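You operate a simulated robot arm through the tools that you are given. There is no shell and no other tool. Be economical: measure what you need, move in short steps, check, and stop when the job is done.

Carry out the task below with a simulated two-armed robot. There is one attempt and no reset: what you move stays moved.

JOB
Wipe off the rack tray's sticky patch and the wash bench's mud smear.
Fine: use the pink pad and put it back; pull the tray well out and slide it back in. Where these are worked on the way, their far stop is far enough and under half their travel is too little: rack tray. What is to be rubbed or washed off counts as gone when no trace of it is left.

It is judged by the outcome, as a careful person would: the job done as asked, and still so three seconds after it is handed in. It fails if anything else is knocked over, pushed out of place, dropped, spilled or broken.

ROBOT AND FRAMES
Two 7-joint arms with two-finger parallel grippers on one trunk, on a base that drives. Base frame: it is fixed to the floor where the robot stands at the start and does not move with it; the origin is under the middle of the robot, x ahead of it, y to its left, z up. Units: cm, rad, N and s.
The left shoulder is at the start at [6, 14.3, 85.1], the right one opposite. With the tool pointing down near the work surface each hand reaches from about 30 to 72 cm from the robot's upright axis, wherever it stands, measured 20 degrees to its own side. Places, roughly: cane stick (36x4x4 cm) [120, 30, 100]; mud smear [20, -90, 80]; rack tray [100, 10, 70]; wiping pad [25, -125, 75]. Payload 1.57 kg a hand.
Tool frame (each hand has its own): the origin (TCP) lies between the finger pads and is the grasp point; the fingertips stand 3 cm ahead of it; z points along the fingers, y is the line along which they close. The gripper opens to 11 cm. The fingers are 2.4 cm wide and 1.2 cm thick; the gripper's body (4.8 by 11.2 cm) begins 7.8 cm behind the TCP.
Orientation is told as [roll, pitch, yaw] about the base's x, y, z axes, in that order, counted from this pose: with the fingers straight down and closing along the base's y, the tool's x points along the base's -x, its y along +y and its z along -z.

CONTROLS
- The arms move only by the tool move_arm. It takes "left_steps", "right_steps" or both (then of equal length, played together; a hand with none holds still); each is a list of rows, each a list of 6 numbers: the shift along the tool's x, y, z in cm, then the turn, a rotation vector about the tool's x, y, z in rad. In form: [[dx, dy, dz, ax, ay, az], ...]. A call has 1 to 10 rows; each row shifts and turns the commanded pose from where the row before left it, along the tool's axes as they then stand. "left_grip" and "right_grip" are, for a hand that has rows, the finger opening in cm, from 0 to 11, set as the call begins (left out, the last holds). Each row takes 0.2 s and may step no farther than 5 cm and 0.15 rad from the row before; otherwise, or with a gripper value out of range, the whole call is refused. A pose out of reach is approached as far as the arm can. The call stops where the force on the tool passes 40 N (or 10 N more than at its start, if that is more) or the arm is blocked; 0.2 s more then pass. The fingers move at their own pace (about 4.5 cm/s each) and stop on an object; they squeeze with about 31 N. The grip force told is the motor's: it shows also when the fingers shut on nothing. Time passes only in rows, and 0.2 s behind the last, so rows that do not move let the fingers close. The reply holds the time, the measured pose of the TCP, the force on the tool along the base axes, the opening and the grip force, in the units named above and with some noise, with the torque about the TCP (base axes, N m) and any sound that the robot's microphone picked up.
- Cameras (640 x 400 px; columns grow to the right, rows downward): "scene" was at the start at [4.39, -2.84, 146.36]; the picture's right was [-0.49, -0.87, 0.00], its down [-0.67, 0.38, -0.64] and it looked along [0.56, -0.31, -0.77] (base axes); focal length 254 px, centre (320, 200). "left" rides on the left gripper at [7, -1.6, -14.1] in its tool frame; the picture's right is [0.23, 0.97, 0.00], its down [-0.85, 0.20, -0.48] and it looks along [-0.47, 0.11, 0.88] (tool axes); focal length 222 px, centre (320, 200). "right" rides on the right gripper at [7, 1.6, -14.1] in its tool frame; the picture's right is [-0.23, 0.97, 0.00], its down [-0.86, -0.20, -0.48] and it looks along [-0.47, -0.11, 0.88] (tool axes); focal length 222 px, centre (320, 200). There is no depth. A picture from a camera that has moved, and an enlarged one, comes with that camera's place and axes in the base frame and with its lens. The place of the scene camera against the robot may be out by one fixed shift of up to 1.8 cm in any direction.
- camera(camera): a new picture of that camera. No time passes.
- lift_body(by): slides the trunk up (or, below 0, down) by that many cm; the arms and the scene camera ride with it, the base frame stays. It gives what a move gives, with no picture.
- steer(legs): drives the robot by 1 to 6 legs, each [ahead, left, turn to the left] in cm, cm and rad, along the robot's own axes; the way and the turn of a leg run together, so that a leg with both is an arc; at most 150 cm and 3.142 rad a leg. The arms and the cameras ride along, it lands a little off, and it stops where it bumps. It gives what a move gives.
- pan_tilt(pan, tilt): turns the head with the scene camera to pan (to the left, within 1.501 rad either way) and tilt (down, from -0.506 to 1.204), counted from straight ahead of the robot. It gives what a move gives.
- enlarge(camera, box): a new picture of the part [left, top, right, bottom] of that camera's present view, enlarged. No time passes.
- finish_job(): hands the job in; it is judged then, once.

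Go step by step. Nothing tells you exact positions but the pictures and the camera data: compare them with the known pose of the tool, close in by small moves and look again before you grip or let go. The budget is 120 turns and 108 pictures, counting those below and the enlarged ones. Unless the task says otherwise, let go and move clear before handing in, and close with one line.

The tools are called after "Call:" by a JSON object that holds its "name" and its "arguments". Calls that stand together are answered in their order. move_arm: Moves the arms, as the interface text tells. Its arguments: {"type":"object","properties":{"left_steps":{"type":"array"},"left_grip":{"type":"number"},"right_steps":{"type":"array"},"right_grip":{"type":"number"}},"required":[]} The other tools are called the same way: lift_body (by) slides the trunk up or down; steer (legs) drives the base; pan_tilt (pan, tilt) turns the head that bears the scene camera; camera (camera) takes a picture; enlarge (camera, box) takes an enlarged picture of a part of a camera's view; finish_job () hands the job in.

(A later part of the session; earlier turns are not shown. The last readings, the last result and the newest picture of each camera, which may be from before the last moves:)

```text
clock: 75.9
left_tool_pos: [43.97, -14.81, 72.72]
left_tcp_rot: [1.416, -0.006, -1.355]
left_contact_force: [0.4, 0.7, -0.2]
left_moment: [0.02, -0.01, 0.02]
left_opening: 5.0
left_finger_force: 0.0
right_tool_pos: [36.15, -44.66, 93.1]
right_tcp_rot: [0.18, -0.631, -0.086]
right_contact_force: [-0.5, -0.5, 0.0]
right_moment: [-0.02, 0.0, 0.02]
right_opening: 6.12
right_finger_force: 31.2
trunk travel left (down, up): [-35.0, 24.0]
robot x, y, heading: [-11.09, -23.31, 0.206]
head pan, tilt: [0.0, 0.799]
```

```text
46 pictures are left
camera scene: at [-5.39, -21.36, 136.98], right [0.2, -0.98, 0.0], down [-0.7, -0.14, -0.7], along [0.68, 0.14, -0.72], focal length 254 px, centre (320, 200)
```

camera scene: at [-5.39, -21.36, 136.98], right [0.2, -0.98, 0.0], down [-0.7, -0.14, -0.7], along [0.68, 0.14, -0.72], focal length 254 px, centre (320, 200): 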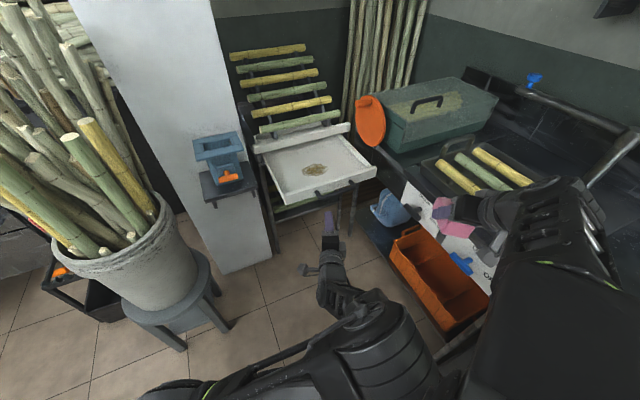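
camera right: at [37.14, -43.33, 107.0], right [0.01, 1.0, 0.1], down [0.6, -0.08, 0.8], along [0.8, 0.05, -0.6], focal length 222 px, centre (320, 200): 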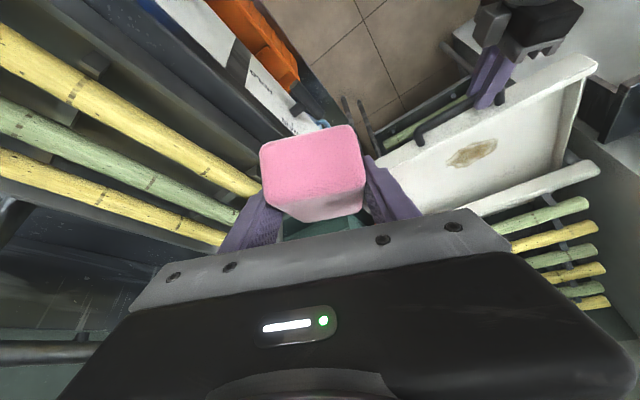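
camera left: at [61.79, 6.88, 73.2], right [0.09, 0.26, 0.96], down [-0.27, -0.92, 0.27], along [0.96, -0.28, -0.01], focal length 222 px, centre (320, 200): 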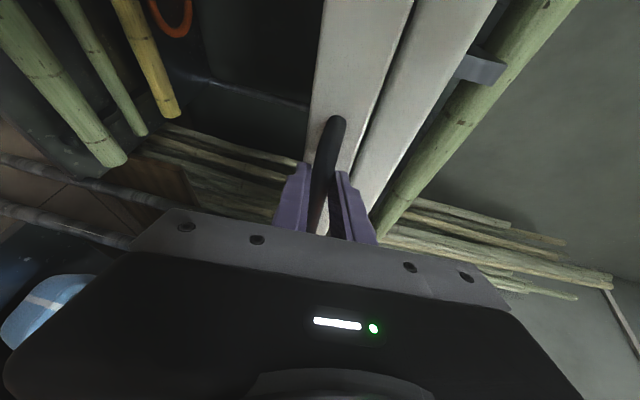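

Call:
{"name": "steer", "arguments": {"legs": [[-15, 0, 0]]}}

Call:
{"name": "move_arm", "arguments": {"left_steps": [[4, 0, 0, 0, 0, 0], [4, 0, 0, 0, 0, 0], [4, 0, 0, 0, 0, 0], [4, 2, 0, 0, 0, 0], [2, 4, 0, 0, 0, 0], [0, 4, 0, 0, 0, 0], [0, 4, 0, 0, 0, 0]]}}

Call:
{"name": "move_arm", "arguments": {"left_steps": [[0, 0, 0, 0, 0, -0.15], [0, 0, 0, 0, 0, -0.15], [0, 0, 0, 0, 0, -0.15], [0, 0, 0, 0, 0, -0.15], [0, 0, 0, 0, 0, -0.15], [0, 0, 0, 0, 0, -0.15], [0, 0, 0, 0, 0, -0.15], [0, 0, 0, 0, 0, -0.15], [0, 0, 0, 0, 0, -0.15], [0, 0, 0, 0, 0, -0.15]]}}

Call:
{"name": "camera", "arguments": {"camera": "scene"}}

```text
clock: 77.3
left_tool_pos: [29.24, -17.89, 72.8]
left_tcp_rot: [1.415, -0.006, -1.354]
left_contact_force: [-0.2, -0.2, 0.2]
left_moment: [0.02, -0.01, 0.01]
left_opening: 5.03
left_finger_force: 0.1
right_tool_pos: [21.42, -47.76, 92.97]
right_tcp_rot: [0.179, -0.63, -0.085]
right_contact_force: [-0.1, 0.6, -0.5]
right_moment: [-0.03, 0.0, 0.01]
right_opening: 6.14
right_finger_force: 30.7
trunk travel left (down, up): [-35.0, 24.0]
robot x, y, heading: [-25.64, -26.4, 0.202]
head pan, tilt: [0.0, 0.799]
```

```text
clock: 78.9
left_tool_pos: [26.37, -0.66, 78.42]
left_tcp_rot: [1.415, -0.008, -1.351]
left_contact_force: [0.1, -1.0, 0.0]
left_moment: [0.0, 0.04, -0.01]
left_opening: 4.98
left_finger_force: 0.0
left hand out of reach, approached as far as the arm can: row 5, 6, 7
right_tool_pos: [21.38, -47.74, 93.18]
right_tcp_rot: [0.18, -0.63, -0.086]
right_contact_force: [0.1, 0.0, -0.9]
right_moment: [0.02, -0.01, -0.03]
right_opening: 6.11
right_finger_force: 31.5
trunk travel left (down, up): [-35.0, 24.0]
robot x, y, heading: [-25.63, -26.46, 0.201]
head pan, tilt: [0.0, 0.799]
```

```text
clock: 81.1
left_tool_pos: [25.78, -1.85, 82.35]
left_tcp_rot: [0.389, -1.399, -0.174]
left_contact_force: [0.1, 0.0, -0.7]
left_moment: [0.01, -0.04, -0.01]
left_opening: 5.02
left_finger_force: 0.0
left hand out of reach, approached as far as the arm can: row 9, 10
right_tool_pos: [21.37, -47.83, 93.06]
right_tcp_rot: [0.18, -0.631, -0.085]
right_contact_force: [-0.1, -0.1, -0.8]
right_moment: [0.03, 0.02, 0.0]
right_opening: 6.13
right_finger_force: 30.8
trunk travel left (down, up): [-35.0, 24.0]
robot x, y, heading: [-25.38, -26.16, 0.199]
head pan, tilt: [0.0, 0.799]
```

```text
45 pictures are left
camera scene: at [-20.1, -24.34, 136.97], right [0.2, -0.98, 0.0], down [-0.7, -0.14, -0.7], along [0.68, 0.14, -0.72], focal length 254 px, centre (320, 200)
```

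scene: 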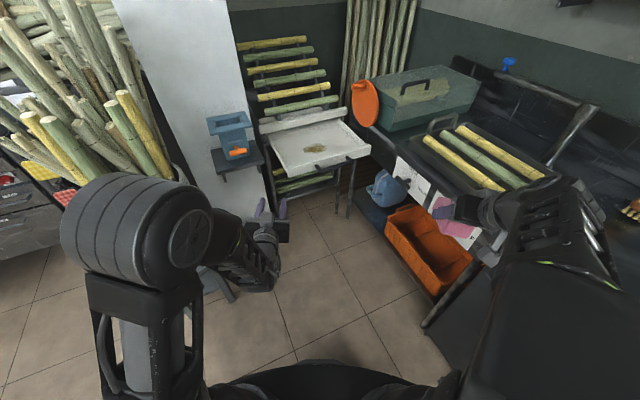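

Call:
{"name": "move_arm", "arguments": {"left_steps": [[0, 0, -1, 0, 0.15, 0], [0, 0, -1, 0, 0.15, 0], [0, 0, -1, 0, 0.15, 0], [0, 0, -1, 0, 0.15, 0], [0, 0, -1, 0, 0.15, 0], [0, 0, -1, 0, 0.15, 0], [0, 0, -1, 0, 0.15, 0], [0, 0, -1, 0, 0.15, 0], [0, 0, -1, 0, 0.1, 0]]}}

Call:
{"name": "camera", "arguments": {"camera": "scene"}}

```text
clock: 83.1
left_tool_pos: [19.72, -3.31, 87.71]
left_tcp_rot: [0.063, -0.112, 0.199]
left_contact_force: [-1.1, 0.0, -0.6]
left_moment: [0.02, 0.03, -0.02]
left_opening: 5.04
left_finger_force: 0.1
left hand out of reach, approached as far as the arm can: row 4
right_tool_pos: [21.33, -47.73, 93.01]
right_tcp_rot: [0.18, -0.63, -0.085]
right_contact_force: [0.6, -0.2, -0.4]
right_moment: [0.02, 0.0, 0.02]
right_opening: 6.13
right_finger_force: 31.2
trunk travel left (down, up): [-35.0, 24.0]
robot x, y, heading: [-25.62, -25.85, 0.203]
head pan, tilt: [0.0, 0.799]
```

```text
44 pictures are left
camera scene: at [-20.08, -24.39, 136.97], right [0.2, -0.98, 0.0], down [-0.7, -0.14, -0.7], along [0.68, 0.14, -0.72], focal length 254 px, centre (320, 200)
```

scene: 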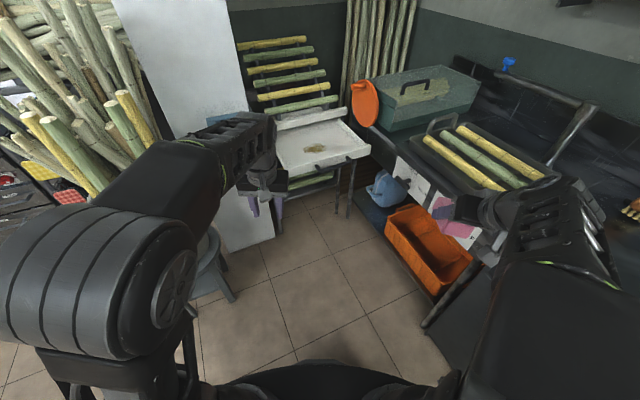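

Call:
{"name": "move_arm", "arguments": {"left_steps": [[3, 2, -2, 0, 0, 0], [3, 2, -2, 0, 0, 0], [3, 2, -2, 0, 0, 0], [3, 2, -2, 0, 0, 0]], "right_steps": [[0, 0, 0, 0, -0.07, -0.07], [0, 0, 0, 0, -0.07, -0.07], [0, 0, 0, 0, -0.07, -0.07], [0, 0, -3, 0, 0, 0]]}}

Call:
{"name": "steer", "arguments": {"legs": [[20, 7, 0]]}}

Call:
{"name": "camera", "arguments": {"camera": "scene"}}

Call:
{"name": "camera", "arguments": {"camera": "right"}}

```text
clock: 84.1
left_tool_pos: [5.63, 1.47, 94.77]
left_tcp_rot: [0.064, -0.113, 0.199]
left_contact_force: [-0.5, 0.3, 0.4]
left_moment: [0.01, 0.03, 0.02]
left_opening: 5.02
left_finger_force: 0.1
right_tool_pos: [19.46, -47.94, 93.42]
right_tcp_rot: [0.161, -0.838, 0.072]
right_contact_force: [-0.2, 0.5, -0.3]
right_moment: [0.02, 0.01, -0.05]
right_opening: 6.12
right_finger_force: 31.2
trunk travel left (down, up): [-35.0, 24.0]
robot x, y, heading: [-25.78, -26.44, 0.201]
head pan, tilt: [0.0, 0.799]
```

```text
clock: 85.8
left_tool_pos: [24.06, 12.26, 94.77]
left_tcp_rot: [0.063, -0.116, 0.198]
left_contact_force: [0.3, 0.2, 0.1]
left_moment: [0.01, 0.02, 0.0]
left_opening: 4.98
left_finger_force: 0.1
right_tool_pos: [37.55, -37.68, 93.33]
right_tcp_rot: [0.151, -0.834, 0.061]
right_contact_force: [0.5, -0.8, -0.8]
right_moment: [-0.03, 0.01, -0.02]
right_opening: 6.11
right_finger_force: 31.1
trunk travel left (down, up): [-35.0, 24.0]
robot x, y, heading: [-7.69, -15.56, 0.196]
head pan, tilt: [0.0, 0.799]
```

```text
43 pictures are left
camera scene: at [-1.74, -13.46, 136.97], right [0.2, -0.98, 0.0], down [-0.7, -0.14, -0.7], along [0.68, 0.14, -0.72], focal length 254 px, centre (320, 200)
```

scene: 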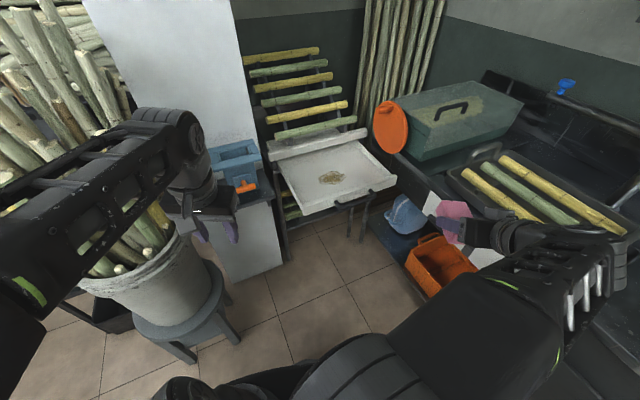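

```text
42 pictures are left
camera right: at [22.39, -39.27, 97.83], right [-0.02, 0.96, 0.27], down [0.26, -0.25, 0.93], along [0.96, 0.09, -0.25], focal length 222 px, centre (320, 200)
```

right: 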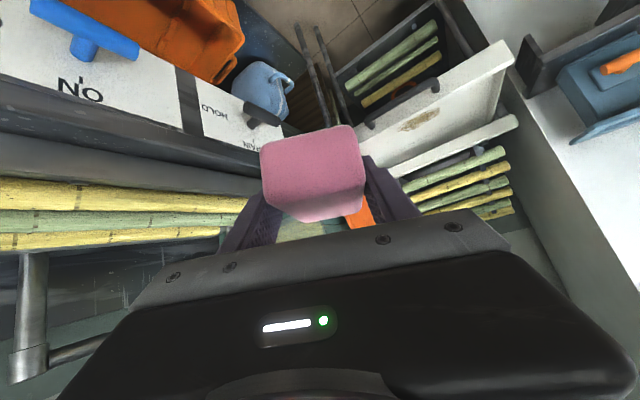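

Call:
{"name": "steer", "arguments": {"legs": [[10, 0, 0]]}}

Call:
{"name": "move_arm", "arguments": {"right_steps": [[0, 3, -2, 0.024, 0, -0.047], [0, 3, -2, 0.023, 0, -0.048], [-1, 4, -1, 0, 0, 0], [-1, 4, -1, 0, 0, 0], [-1, 4, -1, 0, 0, 0]]}}

Call:
{"name": "camera", "arguments": {"camera": "right"}}

Call:
{"name": "camera", "arguments": {"camera": "scene"}}

```text
clock: 86.9
left_tool_pos: [33.79, 14.32, 94.82]
left_tcp_rot: [0.064, -0.113, 0.198]
left_contact_force: [-0.9, -0.1, -0.4]
left_moment: [0.0, 0.02, 0.01]
left_opening: 5.0
left_finger_force: 0.0
right_tool_pos: [47.47, -35.64, 93.22]
right_tcp_rot: [0.153, -0.832, 0.062]
right_contact_force: [0.5, 0.2, 0.7]
right_moment: [-0.04, 0.02, -0.01]
right_opening: 6.12
right_finger_force: 31.4
trunk travel left (down, up): [-35.0, 24.0]
robot x, y, heading: [2.41, -13.44, 0.2]
head pan, tilt: [0.0, 0.799]
```

```text
clock: 88.0
left_tool_pos: [33.84, 14.32, 94.86]
left_tcp_rot: [0.065, -0.115, 0.2]
left_contact_force: [0.6, -0.3, -0.1]
left_moment: [0.01, -0.03, 0.04]
left_opening: 4.99
left_finger_force: 0.0
right_tool_pos: [44.52, -26.79, 96.49]
right_tcp_rot: [0.01, -0.763, 0.006]
right_contact_force: [-0.6, 0.2, -0.4]
right_moment: [0.05, -0.01, 0.02]
right_opening: 6.1
right_finger_force: 30.6
right hand out of reach, approached as far as the arm can: row 2
trunk travel left (down, up): [-35.0, 24.0]
robot x, y, heading: [2.71, -13.13, 0.194]
head pan, tilt: [0.0, 0.799]
stopped in row 5 (right hand): the arm was blocked; the commanded pose is now the measured one
```

```text
41 pictures are left
camera right: at [29.64, -25.51, 101.93], right [0.15, 0.97, 0.16], down [0.29, -0.2, 0.94], along [0.94, -0.1, -0.31], focal length 222 px, centre (320, 200)
```

right: 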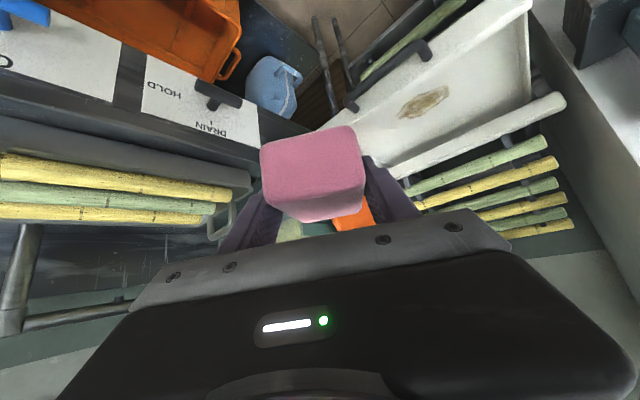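

```text
40 pictures are left
camera scene: at [8.04, -11.54, 136.97], right [0.2, -0.98, 0.0], down [-0.7, -0.14, -0.7], along [0.68, 0.14, -0.72], focal length 254 px, centre (320, 200)
```

scene: 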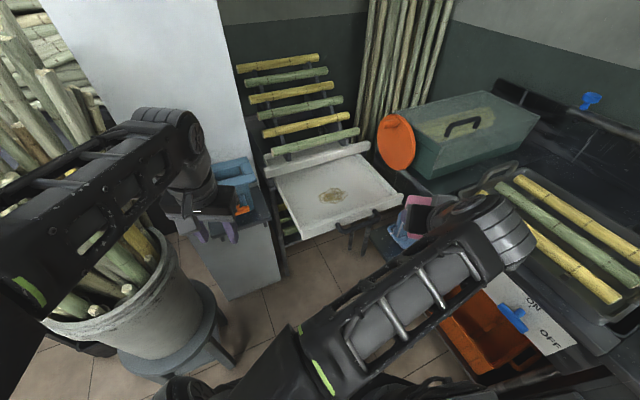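

Call:
{"name": "move_arm", "arguments": {"right_steps": [[-2.9, 0, 2.76, 0, 0, 0], [-2.9, 0, 2.76, 0, 0, 0], [-2.9, 0, 2.76, 0, -0.04, 0], [-2.9, 0, 2.76, 0, -0.04, 0]]}}

Call:
{"name": "move_arm", "arguments": {"right_steps": [[0, 3.5, 0, 0, 0, 0], [0, 3.5, 0, 0, 0, 0], [0, 3.5, 0, 0, 0, 0], [0, 3.5, 0, 0, 0, 0]]}}

Call:
{"name": "camera", "arguments": {"camera": "right"}}

Call:
{"name": "camera", "arguments": {"camera": "scene"}}

```text
clock: 89.0
left_tool_pos: [33.93, 14.2, 94.82]
left_tcp_rot: [0.064, -0.115, 0.198]
left_contact_force: [0.2, -0.7, 0.7]
left_moment: [0.01, 0.01, -0.03]
left_opening: 5.01
left_finger_force: 0.0
right_tool_pos: [60.54, -26.45, 96.76]
right_tcp_rot: [0.013, -0.844, 0.004]
right_contact_force: [0.2, 0.9, -0.7]
right_moment: [-0.01, -0.01, 0.0]
right_opening: 6.11
right_finger_force: 30.8
trunk travel left (down, up): [-35.0, 24.0]
robot x, y, heading: [2.6, -13.6, 0.2]
head pan, tilt: [0.0, 0.799]
```

```text
clock: 90.0
left_tool_pos: [33.95, 14.16, 94.79]
left_tcp_rot: [0.063, -0.115, 0.2]
left_contact_force: [-0.1, -0.2, 0.1]
left_moment: [-0.02, 0.01, 0.0]
left_opening: 5.01
left_finger_force: 0.2
right_tool_pos: [60.37, -12.45, 96.76]
right_tcp_rot: [0.013, -0.845, 0.003]
right_contact_force: [0.0, -0.5, -1.5]
right_moment: [-0.03, 0.01, 0.02]
right_opening: 6.1
right_finger_force: 30.8
trunk travel left (down, up): [-35.0, 24.0]
robot x, y, heading: [2.32, -13.38, 0.195]
head pan, tilt: [0.0, 0.799]
```

```text
39 pictures are left
camera right: at [45.09, -11.23, 101.08], right [0.14, 0.97, 0.18], down [0.21, -0.2, 0.96], along [0.97, -0.1, -0.24], focal length 222 px, centre (320, 200)
```

right: 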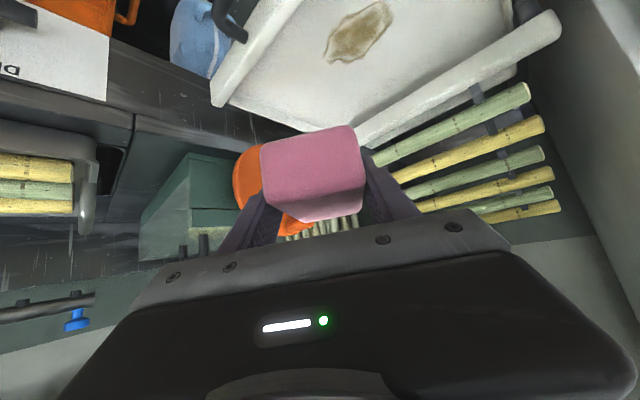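

```text
38 pictures are left
camera scene: at [8.03, -11.48, 136.97], right [0.2, -0.98, 0.0], down [-0.7, -0.14, -0.7], along [0.68, 0.14, -0.72], focal length 254 px, centre (320, 200)
```

scene: 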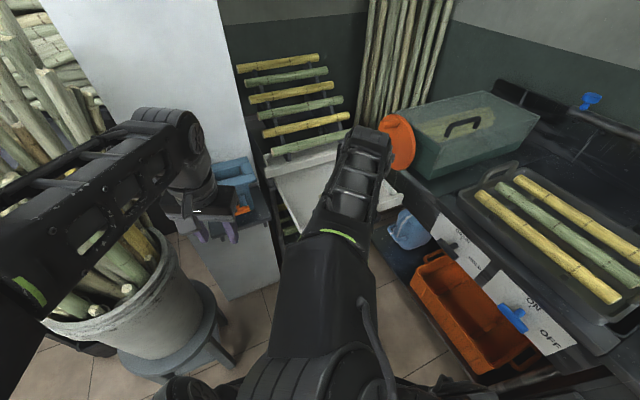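

Call:
{"name": "move_arm", "arguments": {"right_steps": [[-1.76, 2.16, 1.98, 0, 0, 0], [-1.76, 2.16, 1.98, 0, 0, 0], [-1.76, 2.16, 1.98, 0, 0, 0], [-1.76, 2.16, 1.98, 0, 0, 0], [2.69, 0, 2.39, 0, 0, 0], [2.69, 0, 2.39, 0, 0, 0], [2.69, 0, 2.39, 0, 0, 0], [2.69, 0, 2.39, 0, 0, 0]]}}

Call:
{"name": "camera", "arguments": {"camera": "right"}}

```text
clock: 91.8
left_tool_pos: [33.86, 14.28, 94.76]
left_tcp_rot: [0.064, -0.115, 0.198]
left_contact_force: [-0.7, 0.2, -0.8]
left_moment: [0.04, 0.04, 0.01]
left_opening: 5.0
left_finger_force: 0.0
right_tool_pos: [70.85, -3.7, 82.39]
right_tcp_rot: [0.012, -0.843, 0.002]
right_contact_force: [0.9, 0.2, -0.2]
right_moment: [0.0, -0.01, 0.0]
right_opening: 6.12
right_finger_force: 30.8
trunk travel left (down, up): [-35.0, 24.0]
robot x, y, heading: [2.89, -13.67, 0.2]
head pan, tilt: [0.0, 0.799]
```

```text
37 pictures are left
camera right: at [55.6, -2.42, 86.73], right [0.14, 0.97, 0.18], down [0.21, -0.2, 0.96], along [0.97, -0.09, -0.24], focal length 222 px, centre (320, 200)
```

right: 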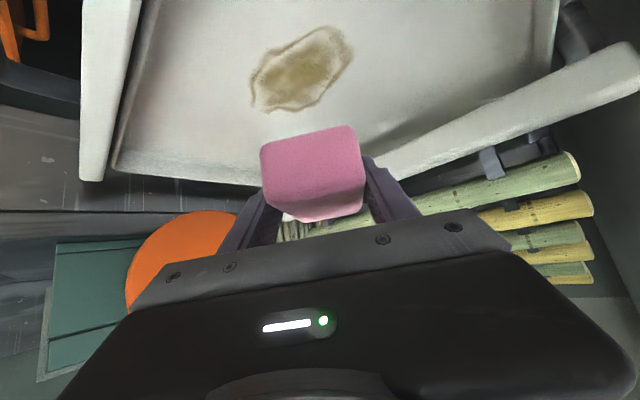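

Call:
{"name": "move_arm", "arguments": {"right_steps": [[1.87, 0, 1.66, 0, 0, 0], [1.87, 0, 1.66, 0, 0, 0], [1.5, 0, 1.33, 0, 0, 0]]}}

Call:
{"name": "move_arm", "arguments": {"right_steps": [[0.3, 0, 0.27, 0, 0, 0], [0.3, 0, 0.27, 0, 0, 0]]}}

Call:
{"name": "camera", "arguments": {"camera": "right"}}

```text
clock: 92.6
left_tool_pos: [33.86, 14.15, 94.72]
left_tcp_rot: [0.062, -0.115, 0.196]
left_contact_force: [-0.3, 0.4, 0.2]
left_moment: [0.0, 0.01, -0.01]
left_opening: 5.01
left_finger_force: 0.2
right_tool_pos: [70.85, -3.65, 75.5]
right_tcp_rot: [0.011, -0.844, 0.003]
right_contact_force: [0.8, -1.0, 0.3]
right_moment: [0.01, 0.01, 0.01]
right_opening: 6.14
right_finger_force: 30.9
trunk travel left (down, up): [-35.0, 24.0]
robot x, y, heading: [2.24, -13.18, 0.201]
head pan, tilt: [0.0, 0.799]
```

```text
clock: 93.2
left_tool_pos: [33.89, 14.33, 94.87]
left_tcp_rot: [0.066, -0.116, 0.199]
left_contact_force: [-0.1, -0.3, 0.3]
left_moment: [-0.01, 0.02, 0.02]
left_opening: 5.02
left_finger_force: 0.0
right_tool_pos: [70.79, -3.77, 74.71]
right_tcp_rot: [0.012, -0.842, 0.003]
right_contact_force: [-0.2, 0.1, -1.1]
right_moment: [-0.01, 0.04, -0.02]
right_opening: 6.12
right_finger_force: 30.8
trunk travel left (down, up): [-35.0, 24.0]
robot x, y, heading: [2.6, -13.18, 0.204]
head pan, tilt: [0.0, 0.799]
```

```text
36 pictures are left
camera right: at [55.56, -2.36, 78.93], right [0.14, 0.97, 0.18], down [0.21, -0.2, 0.96], along [0.97, -0.09, -0.24], focal length 222 px, centre (320, 200)
```

right: 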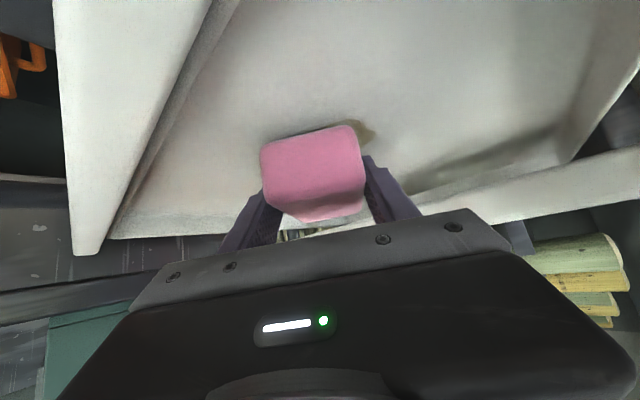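

Call:
{"name": "move_arm", "arguments": {"right_steps": [[0.3, 0, 0.27, 0, 0, 0]]}}

Call:
{"name": "move_arm", "arguments": {"right_steps": [[0.3, 0, 0.27, 0, 0, 0]]}}

Call:
{"name": "move_arm", "arguments": {"right_steps": [[0.3, 0, 0.27, 0, 0, 0]]}}

```text
clock: 93.6
left_tool_pos: [33.83, 14.35, 94.83]
left_tcp_rot: [0.064, -0.115, 0.2]
left_contact_force: [-0.7, 0.8, -0.3]
left_moment: [0.01, 0.02, 0.0]
left_opening: 5.01
left_finger_force: 0.0
right_tool_pos: [70.64, -3.67, 74.17]
right_tcp_rot: [0.01, -0.843, 0.006]
right_contact_force: [-1.3, 0.1, -0.2]
right_moment: [0.0, 0.02, 0.03]
right_opening: 6.11
right_finger_force: 30.7
trunk travel left (down, up): [-35.0, 24.0]
robot x, y, heading: [2.58, -13.54, 0.206]
head pan, tilt: [0.0, 0.799]
```

```text
clock: 94.0
left_tool_pos: [33.83, 14.2, 94.74]
left_tcp_rot: [0.064, -0.114, 0.198]
left_contact_force: [0.9, -0.6, 0.2]
left_moment: [0.01, 0.01, -0.01]
left_opening: 5.02
left_finger_force: 0.1
right_tool_pos: [70.79, -3.66, 73.85]
right_tcp_rot: [0.01, -0.844, 0.006]
right_contact_force: [0.2, -0.6, -0.2]
right_moment: [-0.06, 0.03, 0.03]
right_opening: 6.12
right_finger_force: 31.1
trunk travel left (down, up): [-35.0, 24.0]
robot x, y, heading: [2.53, -13.49, 0.202]
head pan, tilt: [0.0, 0.799]
```

```text
clock: 94.4
left_tool_pos: [33.75, 14.21, 94.82]
left_tcp_rot: [0.066, -0.114, 0.198]
left_contact_force: [0.9, 0.1, -0.1]
left_moment: [-0.04, 0.0, -0.01]
left_opening: 5.01
left_finger_force: 0.0
right_tool_pos: [70.93, -3.5, 73.81]
right_tcp_rot: [0.014, -0.849, 0.005]
right_contact_force: [1.0, -1.1, 16.0]
right_moment: [-0.54, 0.54, 0.06]
right_opening: 6.11
right_finger_force: 30.4
trunk travel left (down, up): [-35.0, 24.0]
robot x, y, heading: [2.48, -13.47, 0.202]
head pan, tilt: [0.0, 0.799]
```

Call:
{"name": "move_arm", "arguments": {"right_steps": [[-1.33, 0, 1.5, 0, 0, 0], [-1.33, 0, 1.5, 0, 0, 0], [0.07, -2.5, 0.07, 0, 0, 0], [1.66, 0, -1.87, 0, 0, 0], [1.66, 0, -1.87, 0, 0, 0], [1.66, 0, -1.87, 0, 0, 0], [0.07, -2.5, 0.07, 0, 0, 0], [-1.66, 0, 1.87, 0, 0, 0], [-1.66, 0, 1.87, 0, 0, 0], [-1.66, 0, 1.87, 0, 0, 0]]}}

Call:
{"name": "move_arm", "arguments": {"right_steps": [[0.07, 2.5, 0.07, 0, 0, 0], [0, 2.5, 0, 0, 0, 0], [1.66, 0, -1.87, 0, 0, 0], [1.66, 0, -1.87, 0, 0, 0], [1.66, 0, -1.87, 0, 0, 0], [0.07, 2.5, 0.07, 0, 0, 0], [-1.66, 0, 1.87, 0, 0, 0], [-1.66, 0, 1.87, 0, 0, 0], [-1.66, 0, 1.87, 0, 0, 0], [0, 2.5, 0, 0, 0, 0]]}}

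Call:
{"name": "move_arm", "arguments": {"right_steps": [[1.66, 0, -1.87, 0, 0, 0], [1.66, 0, -1.87, 0, 0, 0], [1.66, 0, -1.87, 0, 0, 0], [0, -2.5, 0, 0, 0, 0], [-1.66, 0, 1.87, 0, 0, 0], [-1.66, 0, 1.87, 0, 0, 0], [0, -2.5, 0, 0, 0, 0], [0, -2.5, 0, 0, 0, 0]]}}

Call:
{"name": "move_arm", "arguments": {"right_steps": [[-2.24, 0, -2, 0, 0, 0], [-2.24, 0, -2, 0, 0, 0], [-2.24, 0, -2, 0, 0, 0]]}}

Call:
{"name": "camera", "arguments": {"camera": "right"}}

```text
clock: 96.6
left_tool_pos: [33.52, 14.23, 94.86]
left_tcp_rot: [0.062, -0.116, 0.2]
left_contact_force: [-1.2, -0.1, -0.1]
left_moment: [0.01, 0.0, 0.02]
left_opening: 5.02
left_finger_force: 0.2
right_tool_pos: [74.97, -8.29, 73.62]
right_tcp_rot: [0.014, -0.852, 0.005]
right_contact_force: [-5.1, 10.3, 30.7]
right_moment: [0.02, -0.09, 0.1]
right_opening: 6.13
right_finger_force: 30.5
trunk travel left (down, up): [-35.0, 24.0]
robot x, y, heading: [2.28, -13.73, 0.198]
head pan, tilt: [0.0, 0.799]
```

```text
clock: 98.8
left_tool_pos: [33.88, 14.1, 94.88]
left_tcp_rot: [0.065, -0.119, 0.199]
left_contact_force: [0.3, 0.2, 0.2]
left_moment: [-0.02, -0.01, 0.0]
left_opening: 4.99
left_finger_force: 0.0
right_tool_pos: [75.0, 0.75, 73.58]
right_tcp_rot: [0.007, -0.852, 0.003]
right_contact_force: [6.5, -10.8, 30.4]
right_moment: [-0.89, -0.48, -0.01]
right_opening: 6.15
right_finger_force: 31.2
trunk travel left (down, up): [-35.0, 24.0]
robot x, y, heading: [2.26, -13.58, 0.194]
head pan, tilt: [0.0, 0.799]
```

```text
clock: 100.1
left_tool_pos: [33.69, 14.35, 94.71]
left_tcp_rot: [0.064, -0.117, 0.201]
left_contact_force: [-0.1, -0.1, 0.5]
left_moment: [-0.03, 0.02, -0.02]
left_opening: 5.0
left_finger_force: 0.1
right_tool_pos: [70.47, -0.28, 73.64]
right_tcp_rot: [0.025, -0.86, 0.008]
right_contact_force: [0.7, 1.0, 12.2]
right_moment: [-0.41, 0.19, 0.11]
right_opening: 6.15
right_finger_force: 30.7
trunk travel left (down, up): [-35.0, 24.0]
robot x, y, heading: [2.86, -13.31, 0.206]
head pan, tilt: [0.0, 0.799]
stopped in row 6 (right hand): the force on the tool passed its limit (the readings are from after the stop); the commanded pose is now the measured one
```

```text
clock: 100.9
left_tool_pos: [33.73, 14.37, 94.88]
left_tcp_rot: [0.064, -0.114, 0.199]
left_contact_force: [0.2, 0.5, 0.2]
left_moment: [-0.02, -0.01, 0.0]
left_opening: 5.01
left_finger_force: 0.1
right_tool_pos: [70.14, -0.58, 82.29]
right_tcp_rot: [0.02, -0.85, 0.007]
right_contact_force: [0.7, 1.2, -0.1]
right_moment: [0.0, 0.03, 0.0]
right_opening: 6.14
right_finger_force: 31.3
trunk travel left (down, up): [-35.0, 24.0]
robot x, y, heading: [2.33, -13.2, 0.2]
head pan, tilt: [0.0, 0.799]
```

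```text
35 pictures are left
camera right: at [54.89, 0.48, 86.5], right [0.13, 0.97, 0.18], down [0.21, -0.21, 0.96], along [0.97, -0.08, -0.23], focal length 222 px, centre (320, 200)
```

right: 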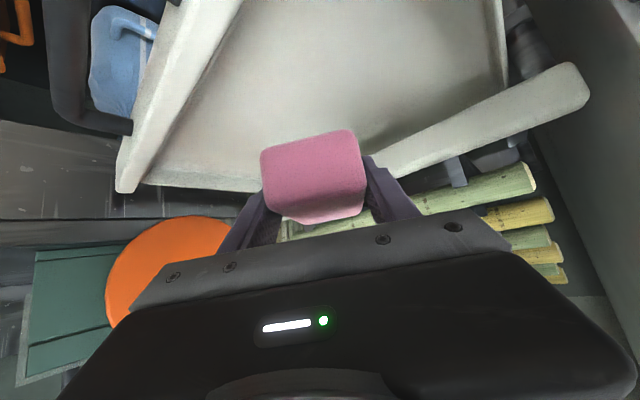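

Call:
{"name": "enlarge", "arguments": {"camera": "right", "box": [140, 0, 520, 200]}}

Call:
{"name": "move_arm", "arguments": {"right_steps": [[-2.6, -1, -2.3, 0, 0, 0], [-2.6, -2, -2.3, 0, 0, 0], [-2.6, -2, -2.3, 0, 0, 0], [-2.6, -2, -2.3, 0, 0, 0], [1, -4, -1, 0, 0, 0], [1, -4, -1, 0, 0, 0], [1, -4, -1, 0, 0, 0], [1, -4, -1, 0, 0, 0]]}}

Call:
{"name": "camera", "arguments": {"camera": "scene"}}

Call:
{"name": "enlarge", "arguments": {"camera": "scene", "box": [250, 130, 410, 230]}}

```text
1.68 times, centred on (330, 100) of right
camera zoom: at [54.89, 0.48, 86.5], right [0.13, 0.97, 0.18], down [0.21, -0.21, 0.96], along [0.97, -0.08, -0.23], focal length 374 px, centre (303, 368)
```

zoom: 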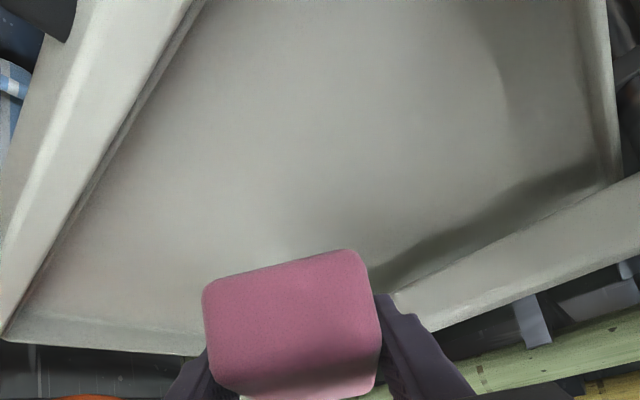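

```text
clock: 102.7
left_tool_pos: [33.76, 14.33, 94.93]
left_tcp_rot: [0.065, -0.114, 0.201]
left_contact_force: [-0.2, 0.3, 0.3]
left_moment: [0.01, -0.04, 0.02]
left_opening: 5.02
left_finger_force: 0.1
right_tool_pos: [65.05, -23.93, 95.49]
right_tcp_rot: [0.024, -0.85, 0.008]
right_contact_force: [-0.4, -0.5, 0.2]
right_moment: [0.01, 0.03, -0.02]
right_opening: 6.15
right_finger_force: 30.9
trunk travel left (down, up): [-35.0, 24.0]
robot x, y, heading: [2.08, -13.65, 0.202]
head pan, tilt: [0.0, 0.799]
```

```text
33 pictures are left
camera scene: at [7.98, -11.49, 136.97], right [0.2, -0.98, 0.0], down [-0.7, -0.14, -0.7], along [0.68, 0.14, -0.72], focal length 254 px, centre (320, 200)
```

scene: 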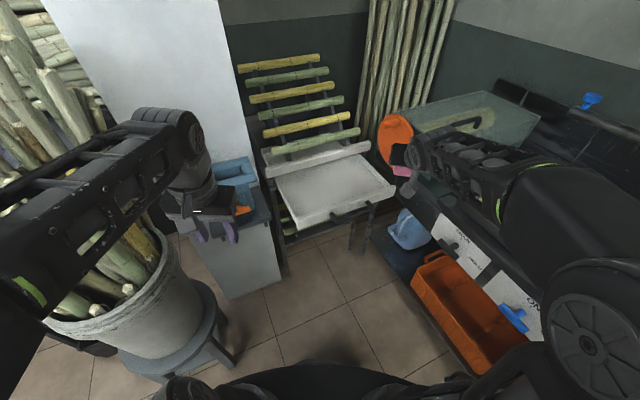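

```text
4.00 times, centred on (330, 180) of scene
camera zoom: at [7.98, -11.49, 136.97], right [0.2, -0.98, 0.0], down [-0.7, -0.14, -0.7], along [0.68, 0.14, -0.72], focal length 1017 px, centre (280, 280)
```

zoom: 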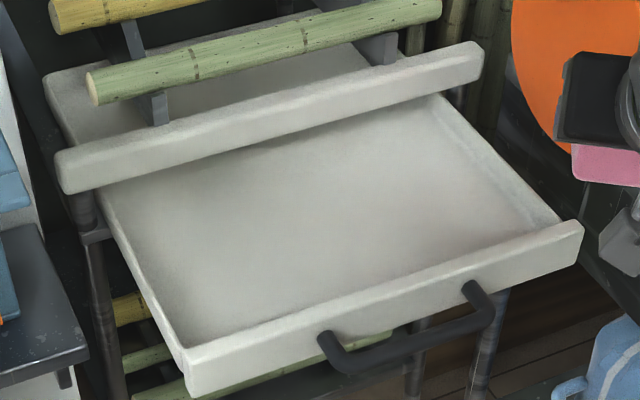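

Both marks are gone. Now I'll clear the right hand, shift the base a little, and bring the closed left hand, pointing down, in front of the handle to push the tray back.

Call:
{"name": "move_arm", "arguments": {"right_steps": [[1.5, 0, -3.2, 0, 0, 0], [1.5, 0, -3.2, 0, 0, 0], [1.5, 0, -3.2, 0, 0, 0]], "left_steps": [[0, 0, 0, 0, 0, 0], [0, 0, 0, 0, 0, 0], [0, 0, 0, 0, 0, 0]], "left_grip": 0}}

Call:
{"name": "steer", "arguments": {"legs": [[0, -4.5, 0]]}}

Call:
{"name": "move_arm", "arguments": {"left_steps": [[-2, -4, 0, 0, 0, 0], [-2, -4, 0, 0, 0, 0], [-2, -4, 0, 0, 0, 0], [-2, -4, 0, 0, 0, 0], [-2, -4, 0, 0, 0, 0], [-1.5, -4, 0, 0, 0, 0], [0, -3, 3, 0, 0, 0]]}}

Call:
{"name": "camera", "arguments": {"camera": "left"}}

Call:
{"name": "camera", "arguments": {"camera": "scene"}}

```text
clock: 103.5
left_tool_pos: [33.66, 14.42, 94.85]
left_tcp_rot: [0.066, -0.116, 0.2]
left_contact_force: [-0.5, 0.4, 0.2]
left_moment: [0.01, -0.02, 0.03]
left_opening: 0.0
left_finger_force: 11.2
right_tool_pos: [54.91, -24.16, 98.46]
right_tcp_rot: [0.023, -0.85, 0.007]
right_contact_force: [-0.5, -0.7, -0.2]
right_moment: [-0.01, -0.01, -0.01]
right_opening: 6.09
right_finger_force: 31.0
trunk travel left (down, up): [-35.0, 24.0]
robot x, y, heading: [2.27, -13.11, 0.208]
head pan, tilt: [0.0, 0.799]
```

```text
clock: 104.4
left_tool_pos: [34.75, 9.96, 94.83]
left_tcp_rot: [0.065, -0.116, 0.202]
left_contact_force: [0.3, -0.9, -0.4]
left_moment: [0.0, -0.07, 0.03]
left_opening: 0.01
left_finger_force: 21.4
right_tool_pos: [55.93, -28.51, 98.49]
right_tcp_rot: [0.024, -0.849, 0.005]
right_contact_force: [-0.2, -0.8, -1.3]
right_moment: [-0.01, 0.01, 0.02]
right_opening: 6.14
right_finger_force: 31.4
trunk travel left (down, up): [-35.0, 24.0]
robot x, y, heading: [3.27, -17.6, 0.197]
head pan, tilt: [0.0, 0.799]
```

```text
clock: 106.0
left_tool_pos: [51.86, -14.12, 91.39]
left_tcp_rot: [0.063, -0.116, 0.2]
left_contact_force: [0.0, -0.1, -0.9]
left_moment: [0.03, 0.01, -0.01]
left_opening: 0.0
left_finger_force: 20.9
right_tool_pos: [55.93, -28.53, 98.45]
right_tcp_rot: [0.022, -0.85, 0.006]
right_contact_force: [-0.4, 0.8, -0.9]
right_moment: [0.01, 0.02, -0.03]
right_opening: 6.11
right_finger_force: 30.9
trunk travel left (down, up): [-35.0, 24.0]
robot x, y, heading: [3.54, -17.6, 0.201]
head pan, tilt: [0.0, 0.799]
```

```text
31 pictures are left
camera left: at [44.0, -18.34, 104.63], right [-0.42, 0.91, 0.04], down [0.74, 0.32, 0.59], along [0.52, 0.27, -0.81], focal length 222 px, centre (320, 200)
```

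left: 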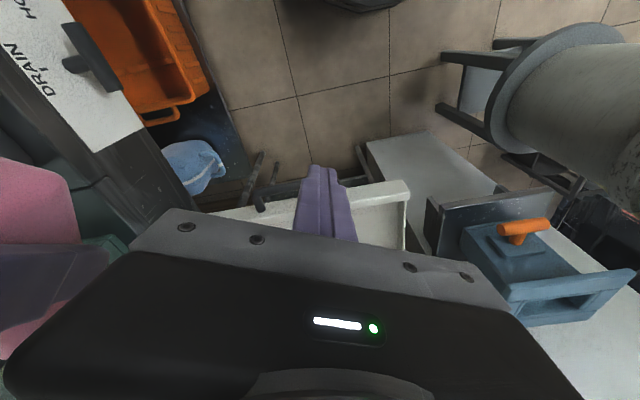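

```text
30 pictures are left
camera scene: at [8.91, -15.94, 136.98], right [0.2, -0.98, 0.0], down [-0.7, -0.14, -0.7], along [0.68, 0.14, -0.72], focal length 254 px, centre (320, 200)
```

scene: 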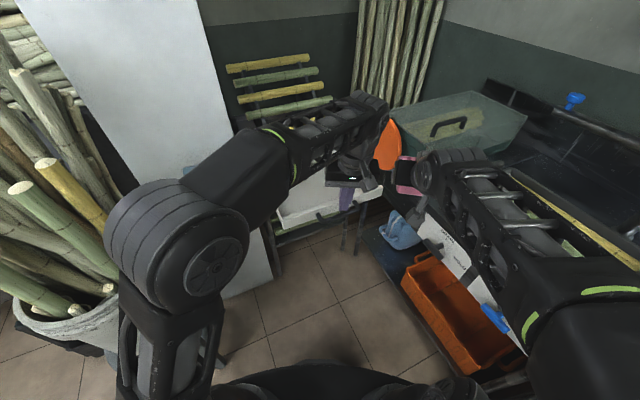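

Call:
{"name": "move_arm", "arguments": {"right_steps": [[0, -3.7, 0, 0, 0, 0], [0, -3.7, 0, 0, 0, 0]]}}

Call:
{"name": "move_arm", "arguments": {"left_steps": [[-0.3, -3, 0, 0, 0, 0], [-0.3, -2.8, 0, 0, 0, 0], [0.5, 0, 4, 0, 0, 0], [0.5, 0, 4, 0, 0, 0], [0.5, 0, 4, 0, 0, 0], [0.5, 0, 3.5, 0, 0, 0], [0.5, 0, 3.5, 0, 0, 0]]}}

Call:
{"name": "camera", "arguments": {"camera": "left"}}

Call:
{"name": "camera", "arguments": {"camera": "scene"}}

```text
clock: 106.6
left_tool_pos: [51.91, -14.01, 91.3]
left_tcp_rot: [0.064, -0.115, 0.199]
left_contact_force: [-0.6, -0.5, 0.1]
left_moment: [-0.02, 0.0, 0.0]
left_opening: 0.0
left_finger_force: 21.5
right_tool_pos: [55.99, -36.0, 98.38]
right_tcp_rot: [0.022, -0.849, 0.007]
right_contact_force: [0.0, 0.3, 0.4]
right_moment: [0.0, 0.02, 0.0]
right_opening: 6.15
right_finger_force: 31.6
trunk travel left (down, up): [-35.0, 24.0]
robot x, y, heading: [3.1, -17.83, 0.2]
head pan, tilt: [0.0, 0.799]
```

```text
clock: 108.2
left_tool_pos: [53.05, -18.27, 71.97]
left_tcp_rot: [0.065, -0.114, 0.199]
left_contact_force: [0.7, 0.5, -0.4]
left_moment: [0.03, 0.03, 0.0]
left_opening: 0.0
left_finger_force: 21.1
right_tool_pos: [56.13, -35.88, 98.32]
right_tcp_rot: [0.021, -0.849, 0.007]
right_contact_force: [0.0, 0.5, -0.8]
right_moment: [-0.02, 0.01, 0.01]
right_opening: 6.11
right_finger_force: 30.6
trunk travel left (down, up): [-35.0, 24.0]
robot x, y, heading: [2.97, -18.07, 0.202]
head pan, tilt: [0.0, 0.799]
```

```text
29 pictures are left
camera left: at [45.19, -22.58, 85.14], right [-0.42, 0.91, 0.04], down [0.74, 0.32, 0.59], along [0.52, 0.27, -0.81], focal length 222 px, centre (320, 200)
```

left: 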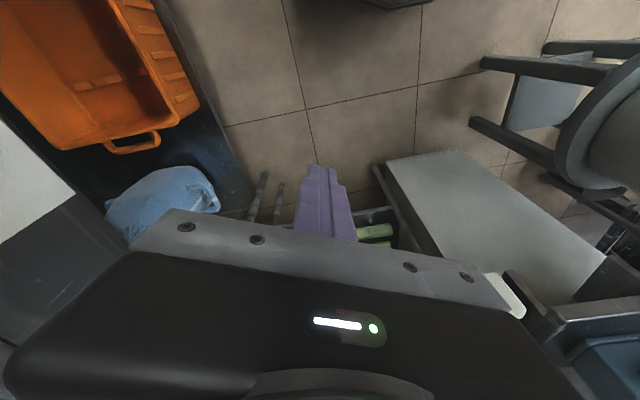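

```text
28 pictures are left
camera scene: at [8.92, -15.9, 136.97], right [0.2, -0.98, 0.0], down [-0.7, -0.14, -0.7], along [0.68, 0.14, -0.72], focal length 254 px, centre (320, 200)
```

scene: 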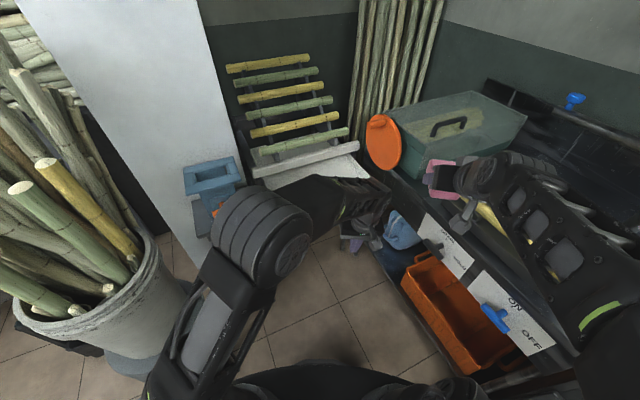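

Call:
{"name": "move_arm", "arguments": {"left_steps": [[-1.79, 0.87, 0.2, 0, 0, 0], [-1.79, 0.87, 0.2, 0, 0, 0], [-1.79, 0.87, 0.2, 0, 0, 0], [-1.79, 0.87, 0.2, 0, 0, 0], [-1.79, 0.87, 0.2, 0, 0, 0]]}}

Call:
{"name": "enlarge", "arguments": {"camera": "scene", "box": [240, 120, 440, 245]}}

```text
clock: 109.4
left_tool_pos: [61.03, -12.24, 72.35]
left_tcp_rot: [0.064, -0.113, 0.198]
left_contact_force: [-0.2, -0.5, -0.7]
left_moment: [-0.01, 0.02, 0.02]
left_opening: 0.0
left_finger_force: 20.7
right_tool_pos: [56.07, -36.0, 98.41]
right_tcp_rot: [0.021, -0.848, 0.007]
right_contact_force: [-1.0, 1.0, -0.5]
right_moment: [0.0, 0.01, -0.03]
right_opening: 6.15
right_finger_force: 31.6
trunk travel left (down, up): [-35.0, 24.0]
robot x, y, heading: [3.35, -17.61, 0.2]
head pan, tilt: [0.0, 0.799]
```

```text
3.20 times, centred on (340, 182) of scene
camera zoom: at [8.91, -15.89, 136.97], right [0.2, -0.98, 0.0], down [-0.7, -0.14, -0.7], along [0.68, 0.14, -0.72], focal length 813 px, centre (256, 256)
```

zoom: 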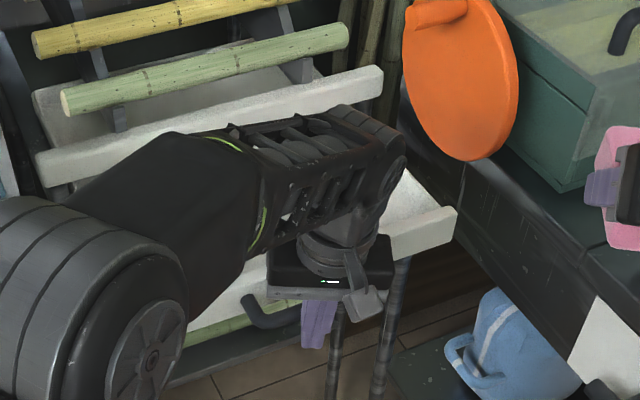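

Call:
{"name": "move_arm", "arguments": {"left_steps": [[0, 0, 0, 0, -0.15, 0], [0, 0, 0, 0, -0.15, 0], [-1.65, 0.87, 0.72, 0, 0, 0], [-1.65, 0.87, 0.72, 0, 0, 0], [-1.65, 0.87, 0.72, 0, 0, 0]]}}

Call:
{"name": "enlarge", "arguments": {"camera": "scene", "box": [240, 120, 440, 245]}}

```text
clock: 110.6
left_tool_pos: [65.75, -8.52, 72.44]
left_tcp_rot: [0.07, -0.414, 0.179]
left_contact_force: [0.4, 0.0, 0.9]
left_moment: [0.01, -0.02, -0.03]
left_opening: 0.0
left_finger_force: 21.4
right_tool_pos: [56.03, -36.04, 98.39]
right_tcp_rot: [0.02, -0.85, 0.007]
right_contact_force: [0.8, -0.1, -0.6]
right_moment: [0.0, 0.02, -0.01]
right_opening: 6.12
right_finger_force: 31.0
trunk travel left (down, up): [-35.0, 24.0]
robot x, y, heading: [3.66, -17.62, 0.201]
head pan, tilt: [0.0, 0.799]
```

```text
3.20 times, centred on (340, 182) of scene
camera zoom: at [8.91, -15.88, 136.98], right [0.2, -0.98, 0.0], down [-0.7, -0.14, -0.7], along [0.68, 0.14, -0.72], focal length 813 px, centre (256, 256)
```

zoom: 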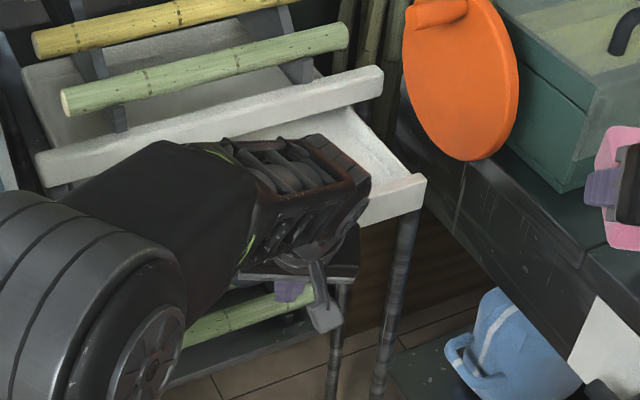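

Call:
{"name": "move_arm", "arguments": {"left_steps": [[-1.65, 0.87, 0.72, 0, 0, 0], [-1.65, 0.87, 0.72, 0, 0, 0], [-1.65, 0.87, 0.72, 0, 0, 0], [-1.65, 0.87, 0.72, 0, 0, 0]]}}

Call:
{"name": "enlarge", "arguments": {"camera": "scene", "box": [240, 120, 440, 245]}}

```text
clock: 111.6
left_tool_pos: [72.06, -3.62, 72.77]
left_tcp_rot: [0.073, -0.416, 0.18]
left_contact_force: [-0.2, 1.3, -0.6]
left_moment: [-0.03, -0.01, -0.02]
left_opening: 0.03
left_finger_force: 21.6
right_tool_pos: [56.06, -35.89, 98.35]
right_tcp_rot: [0.022, -0.849, 0.007]
right_contact_force: [0.6, 0.0, -0.6]
right_moment: [0.0, 0.02, 0.02]
right_opening: 6.12
right_finger_force: 30.7
trunk travel left (down, up): [-35.0, 24.0]
robot x, y, heading: [2.85, -17.73, 0.202]
head pan, tilt: [0.0, 0.799]
```

```text
3.20 times, centred on (340, 182) of scene
camera zoom: at [8.91, -15.87, 136.98], right [0.2, -0.98, 0.0], down [-0.7, -0.14, -0.7], along [0.68, 0.14, -0.72], focal length 813 px, centre (256, 256)
```

zoom: 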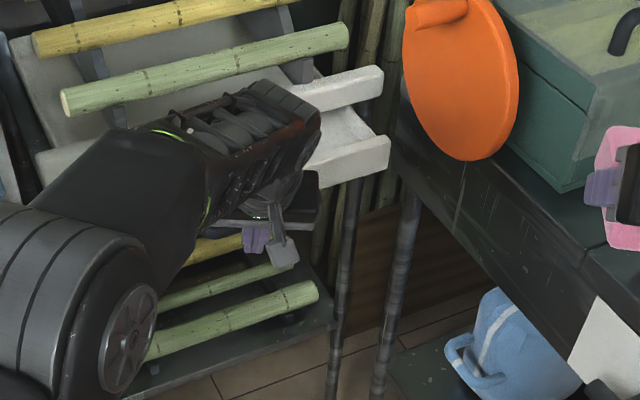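

Call:
{"name": "move_arm", "arguments": {"right_steps": [[-2.25, 0, -1.98, 0, 0, 0], [-2.25, 0, -1.98, 0, 0, 0], [-2.25, 0, -1.98, 0, 0, 0], [-1.5, 0, -1.32, 0, 0, 0]], "left_steps": [[-1.65, 0.87, 0.72, 0, 0, 0], [-1.65, 0.87, 0.72, 0, 0, 0], [0, 0, 0, 0, 0, 0], [0, 0, 0, 0, 0, 0]]}}

Call:
{"name": "enlarge", "arguments": {"camera": "scene", "box": [240, 120, 440, 245]}}

```text
clock: 112.6
left_tool_pos: [75.12, -1.24, 72.85]
left_tcp_rot: [0.069, -0.414, 0.18]
left_contact_force: [0.1, -0.3, 0.5]
left_moment: [0.0, 0.01, 0.02]
left_opening: 0.0
left_finger_force: 21.2
right_tool_pos: [56.11, -36.08, 109.46]
right_tcp_rot: [0.021, -0.849, 0.01]
right_contact_force: [-1.3, -0.1, -0.1]
right_moment: [-0.02, -0.01, -0.01]
right_opening: 6.12
right_finger_force: 30.7
trunk travel left (down, up): [-35.0, 24.0]
robot x, y, heading: [2.88, -18.06, 0.195]
head pan, tilt: [0.0, 0.799]
```

```text
3.20 times, centred on (340, 182) of scene
camera zoom: at [8.91, -15.89, 136.97], right [0.2, -0.98, 0.0], down [-0.7, -0.14, -0.7], along [0.68, 0.14, -0.72], focal length 813 px, centre (256, 256)
```

zoom: 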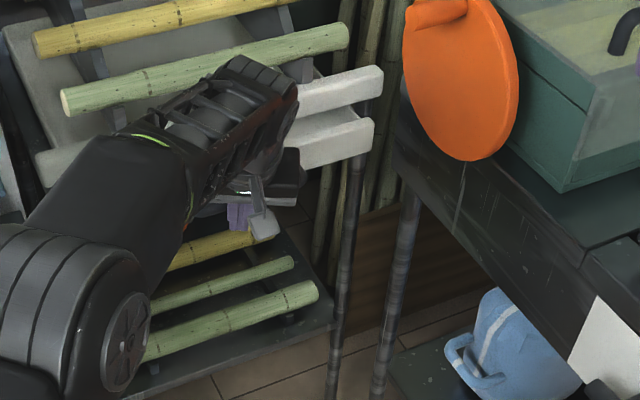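

Call:
{"name": "move_arm", "arguments": {"left_steps": [[-1.65, 0.87, 0.72, 0, 0, 0], [-1.65, 0.87, 0.72, 0, 0, 0]]}}

Call:
{"name": "enlarge", "arguments": {"camera": "scene", "box": [240, 120, 440, 245]}}

```text
clock: 113.4
left_tool_pos: [77.87, 0.55, 72.68]
left_tcp_rot: [0.064, -0.397, 0.178]
left_contact_force: [-3.0, -3.0, -1.2]
left_moment: [-0.01, 0.02, 0.01]
left_opening: 0.0
left_finger_force: 21.7
right_tool_pos: [55.99, -36.22, 109.5]
right_tcp_rot: [0.021, -0.849, 0.006]
right_contact_force: [-0.1, 0.2, -0.2]
right_moment: [0.02, 0.01, -0.03]
right_opening: 6.12
right_finger_force: 31.4
trunk travel left (down, up): [-35.0, 24.0]
robot x, y, heading: [3.02, -17.86, 0.203]
head pan, tilt: [0.0, 0.799]
stopped in row 2 (left hand): the force on the tool passed its limit (the readings are from after the stop); the commanded pose is now the measured one
```

```text
3.20 times, centred on (340, 182) of scene
camera zoom: at [8.81, -15.94, 136.97], right [0.2, -0.98, 0.0], down [-0.7, -0.14, -0.7], along [0.68, 0.14, -0.72], focal length 813 px, centre (256, 256)
```

zoom: 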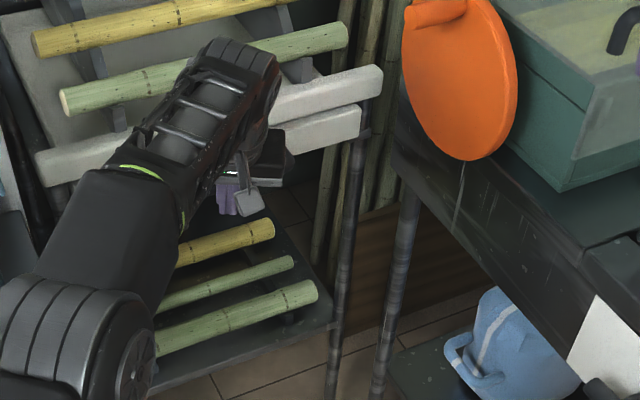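

Call:
{"name": "move_arm", "arguments": {"left_steps": [[1.65, -0.87, -0.72, 0, 0, 0], [3.3, -1.74, -1.44, 0, 0, 0], [3.3, -1.74, -1.44, 0, 0, 0], [2, 0, -4, 0, 0, 0], [2, 0, -4, 0, 0, 0], [2, 0, -4, 0, 0, 0], [2, 0, -4, 0, 0, 0], [2, 2, -3, 0, 0.1, 0], [2, 2, -3, 0, 0.1, 0], [2, 3, 0, 0, 0.1, 0]]}}

Call:
{"name": "camera", "arguments": {"camera": "scene"}}

```text
clock: 115.6
left_tool_pos: [47.7, -3.79, 88.41]
left_tcp_rot: [0.063, -0.1, 0.198]
left_contact_force: [0.6, 0.1, 0.5]
left_moment: [-0.01, -0.01, 0.03]
left_opening: 0.0
left_finger_force: 21.5
right_tool_pos: [55.8, -36.09, 109.44]
right_tcp_rot: [0.023, -0.849, 0.007]
right_contact_force: [0.5, 0.0, -1.4]
right_moment: [0.0, 0.02, 0.02]
right_opening: 6.12
right_finger_force: 31.7
trunk travel left (down, up): [-35.0, 24.0]
robot x, y, heading: [3.32, -17.76, 0.201]
head pan, tilt: [0.0, 0.799]
```

```text
22 pictures are left
camera scene: at [8.81, -15.9, 136.97], right [0.2, -0.98, 0.0], down [-0.7, -0.14, -0.7], along [0.68, 0.14, -0.72], focal length 254 px, centre (320, 200)
```

scene: 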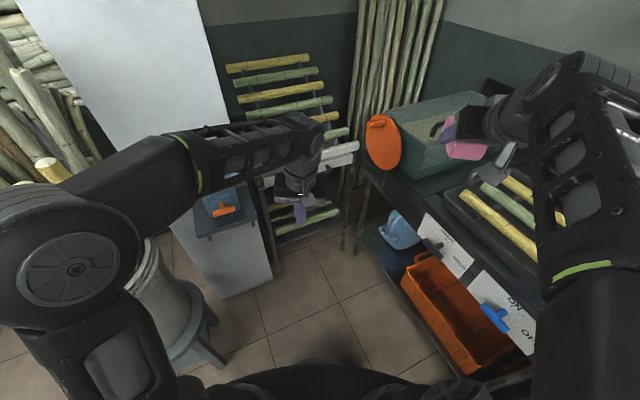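

Call:
{"name": "move_arm", "arguments": {"left_steps": [[3.5, 4, -2, 0, 0, 0], [3.5, 4, -2, 0, 0, 0], [3.5, 3, -2, 0, 0, 0]], "right_steps": [[0, 0, 0, -0.073, 0, -0.064], [0, 0, 0, -0.073, 0, -0.064], [0, 0, 0, 0, 0, 0]]}}

Call:
{"name": "steer", "arguments": {"legs": [[-32.3, -8.3, 0], [0, 0, -1.126]]}}

Call:
{"name": "lift_body", "arguments": {"by": 10}}

```text
refused: row 1 steps farther than a row can; nothing moved
```

```text
clock: 120.6
left_tool_pos: [4.72, -67.09, 88.48]
left_tcp_rot: [0.063, -0.102, -0.937]
left_contact_force: [0.8, -0.2, 0.6]
left_moment: [0.02, -0.02, 0.0]
left_opening: 0.01
left_finger_force: 20.8
right_tool_pos: [-21.17, -88.09, 109.39]
right_tcp_rot: [0.021, -0.849, -1.132]
right_contact_force: [-0.4, -0.2, -1.0]
right_moment: [0.03, 0.02, 0.01]
right_opening: 6.14
right_finger_force: 30.9
trunk travel left (down, up): [-35.0, 24.0]
robot x, y, heading: [-26.78, -32.16, -0.935]
head pan, tilt: [0.0, 0.799]
```

```text
clock: 122.0
left_tool_pos: [4.59, -67.13, 98.32]
left_tcp_rot: [0.062, -0.102, -0.937]
left_contact_force: [0.2, 0.1, 0.9]
left_moment: [0.0, 0.01, -0.01]
left_opening: 0.0
left_finger_force: 21.5
right_tool_pos: [-21.31, -87.98, 119.42]
right_tcp_rot: [0.021, -0.85, -1.131]
right_contact_force: [-0.1, 0.0, -0.9]
right_moment: [0.0, 0.0, 0.01]
right_opening: 6.14
right_finger_force: 30.9
trunk travel left (down, up): [-45.0, 14.0]
robot x, y, heading: [-27.02, -32.35, -0.937]
head pan, tilt: [0.0, 0.799]
```

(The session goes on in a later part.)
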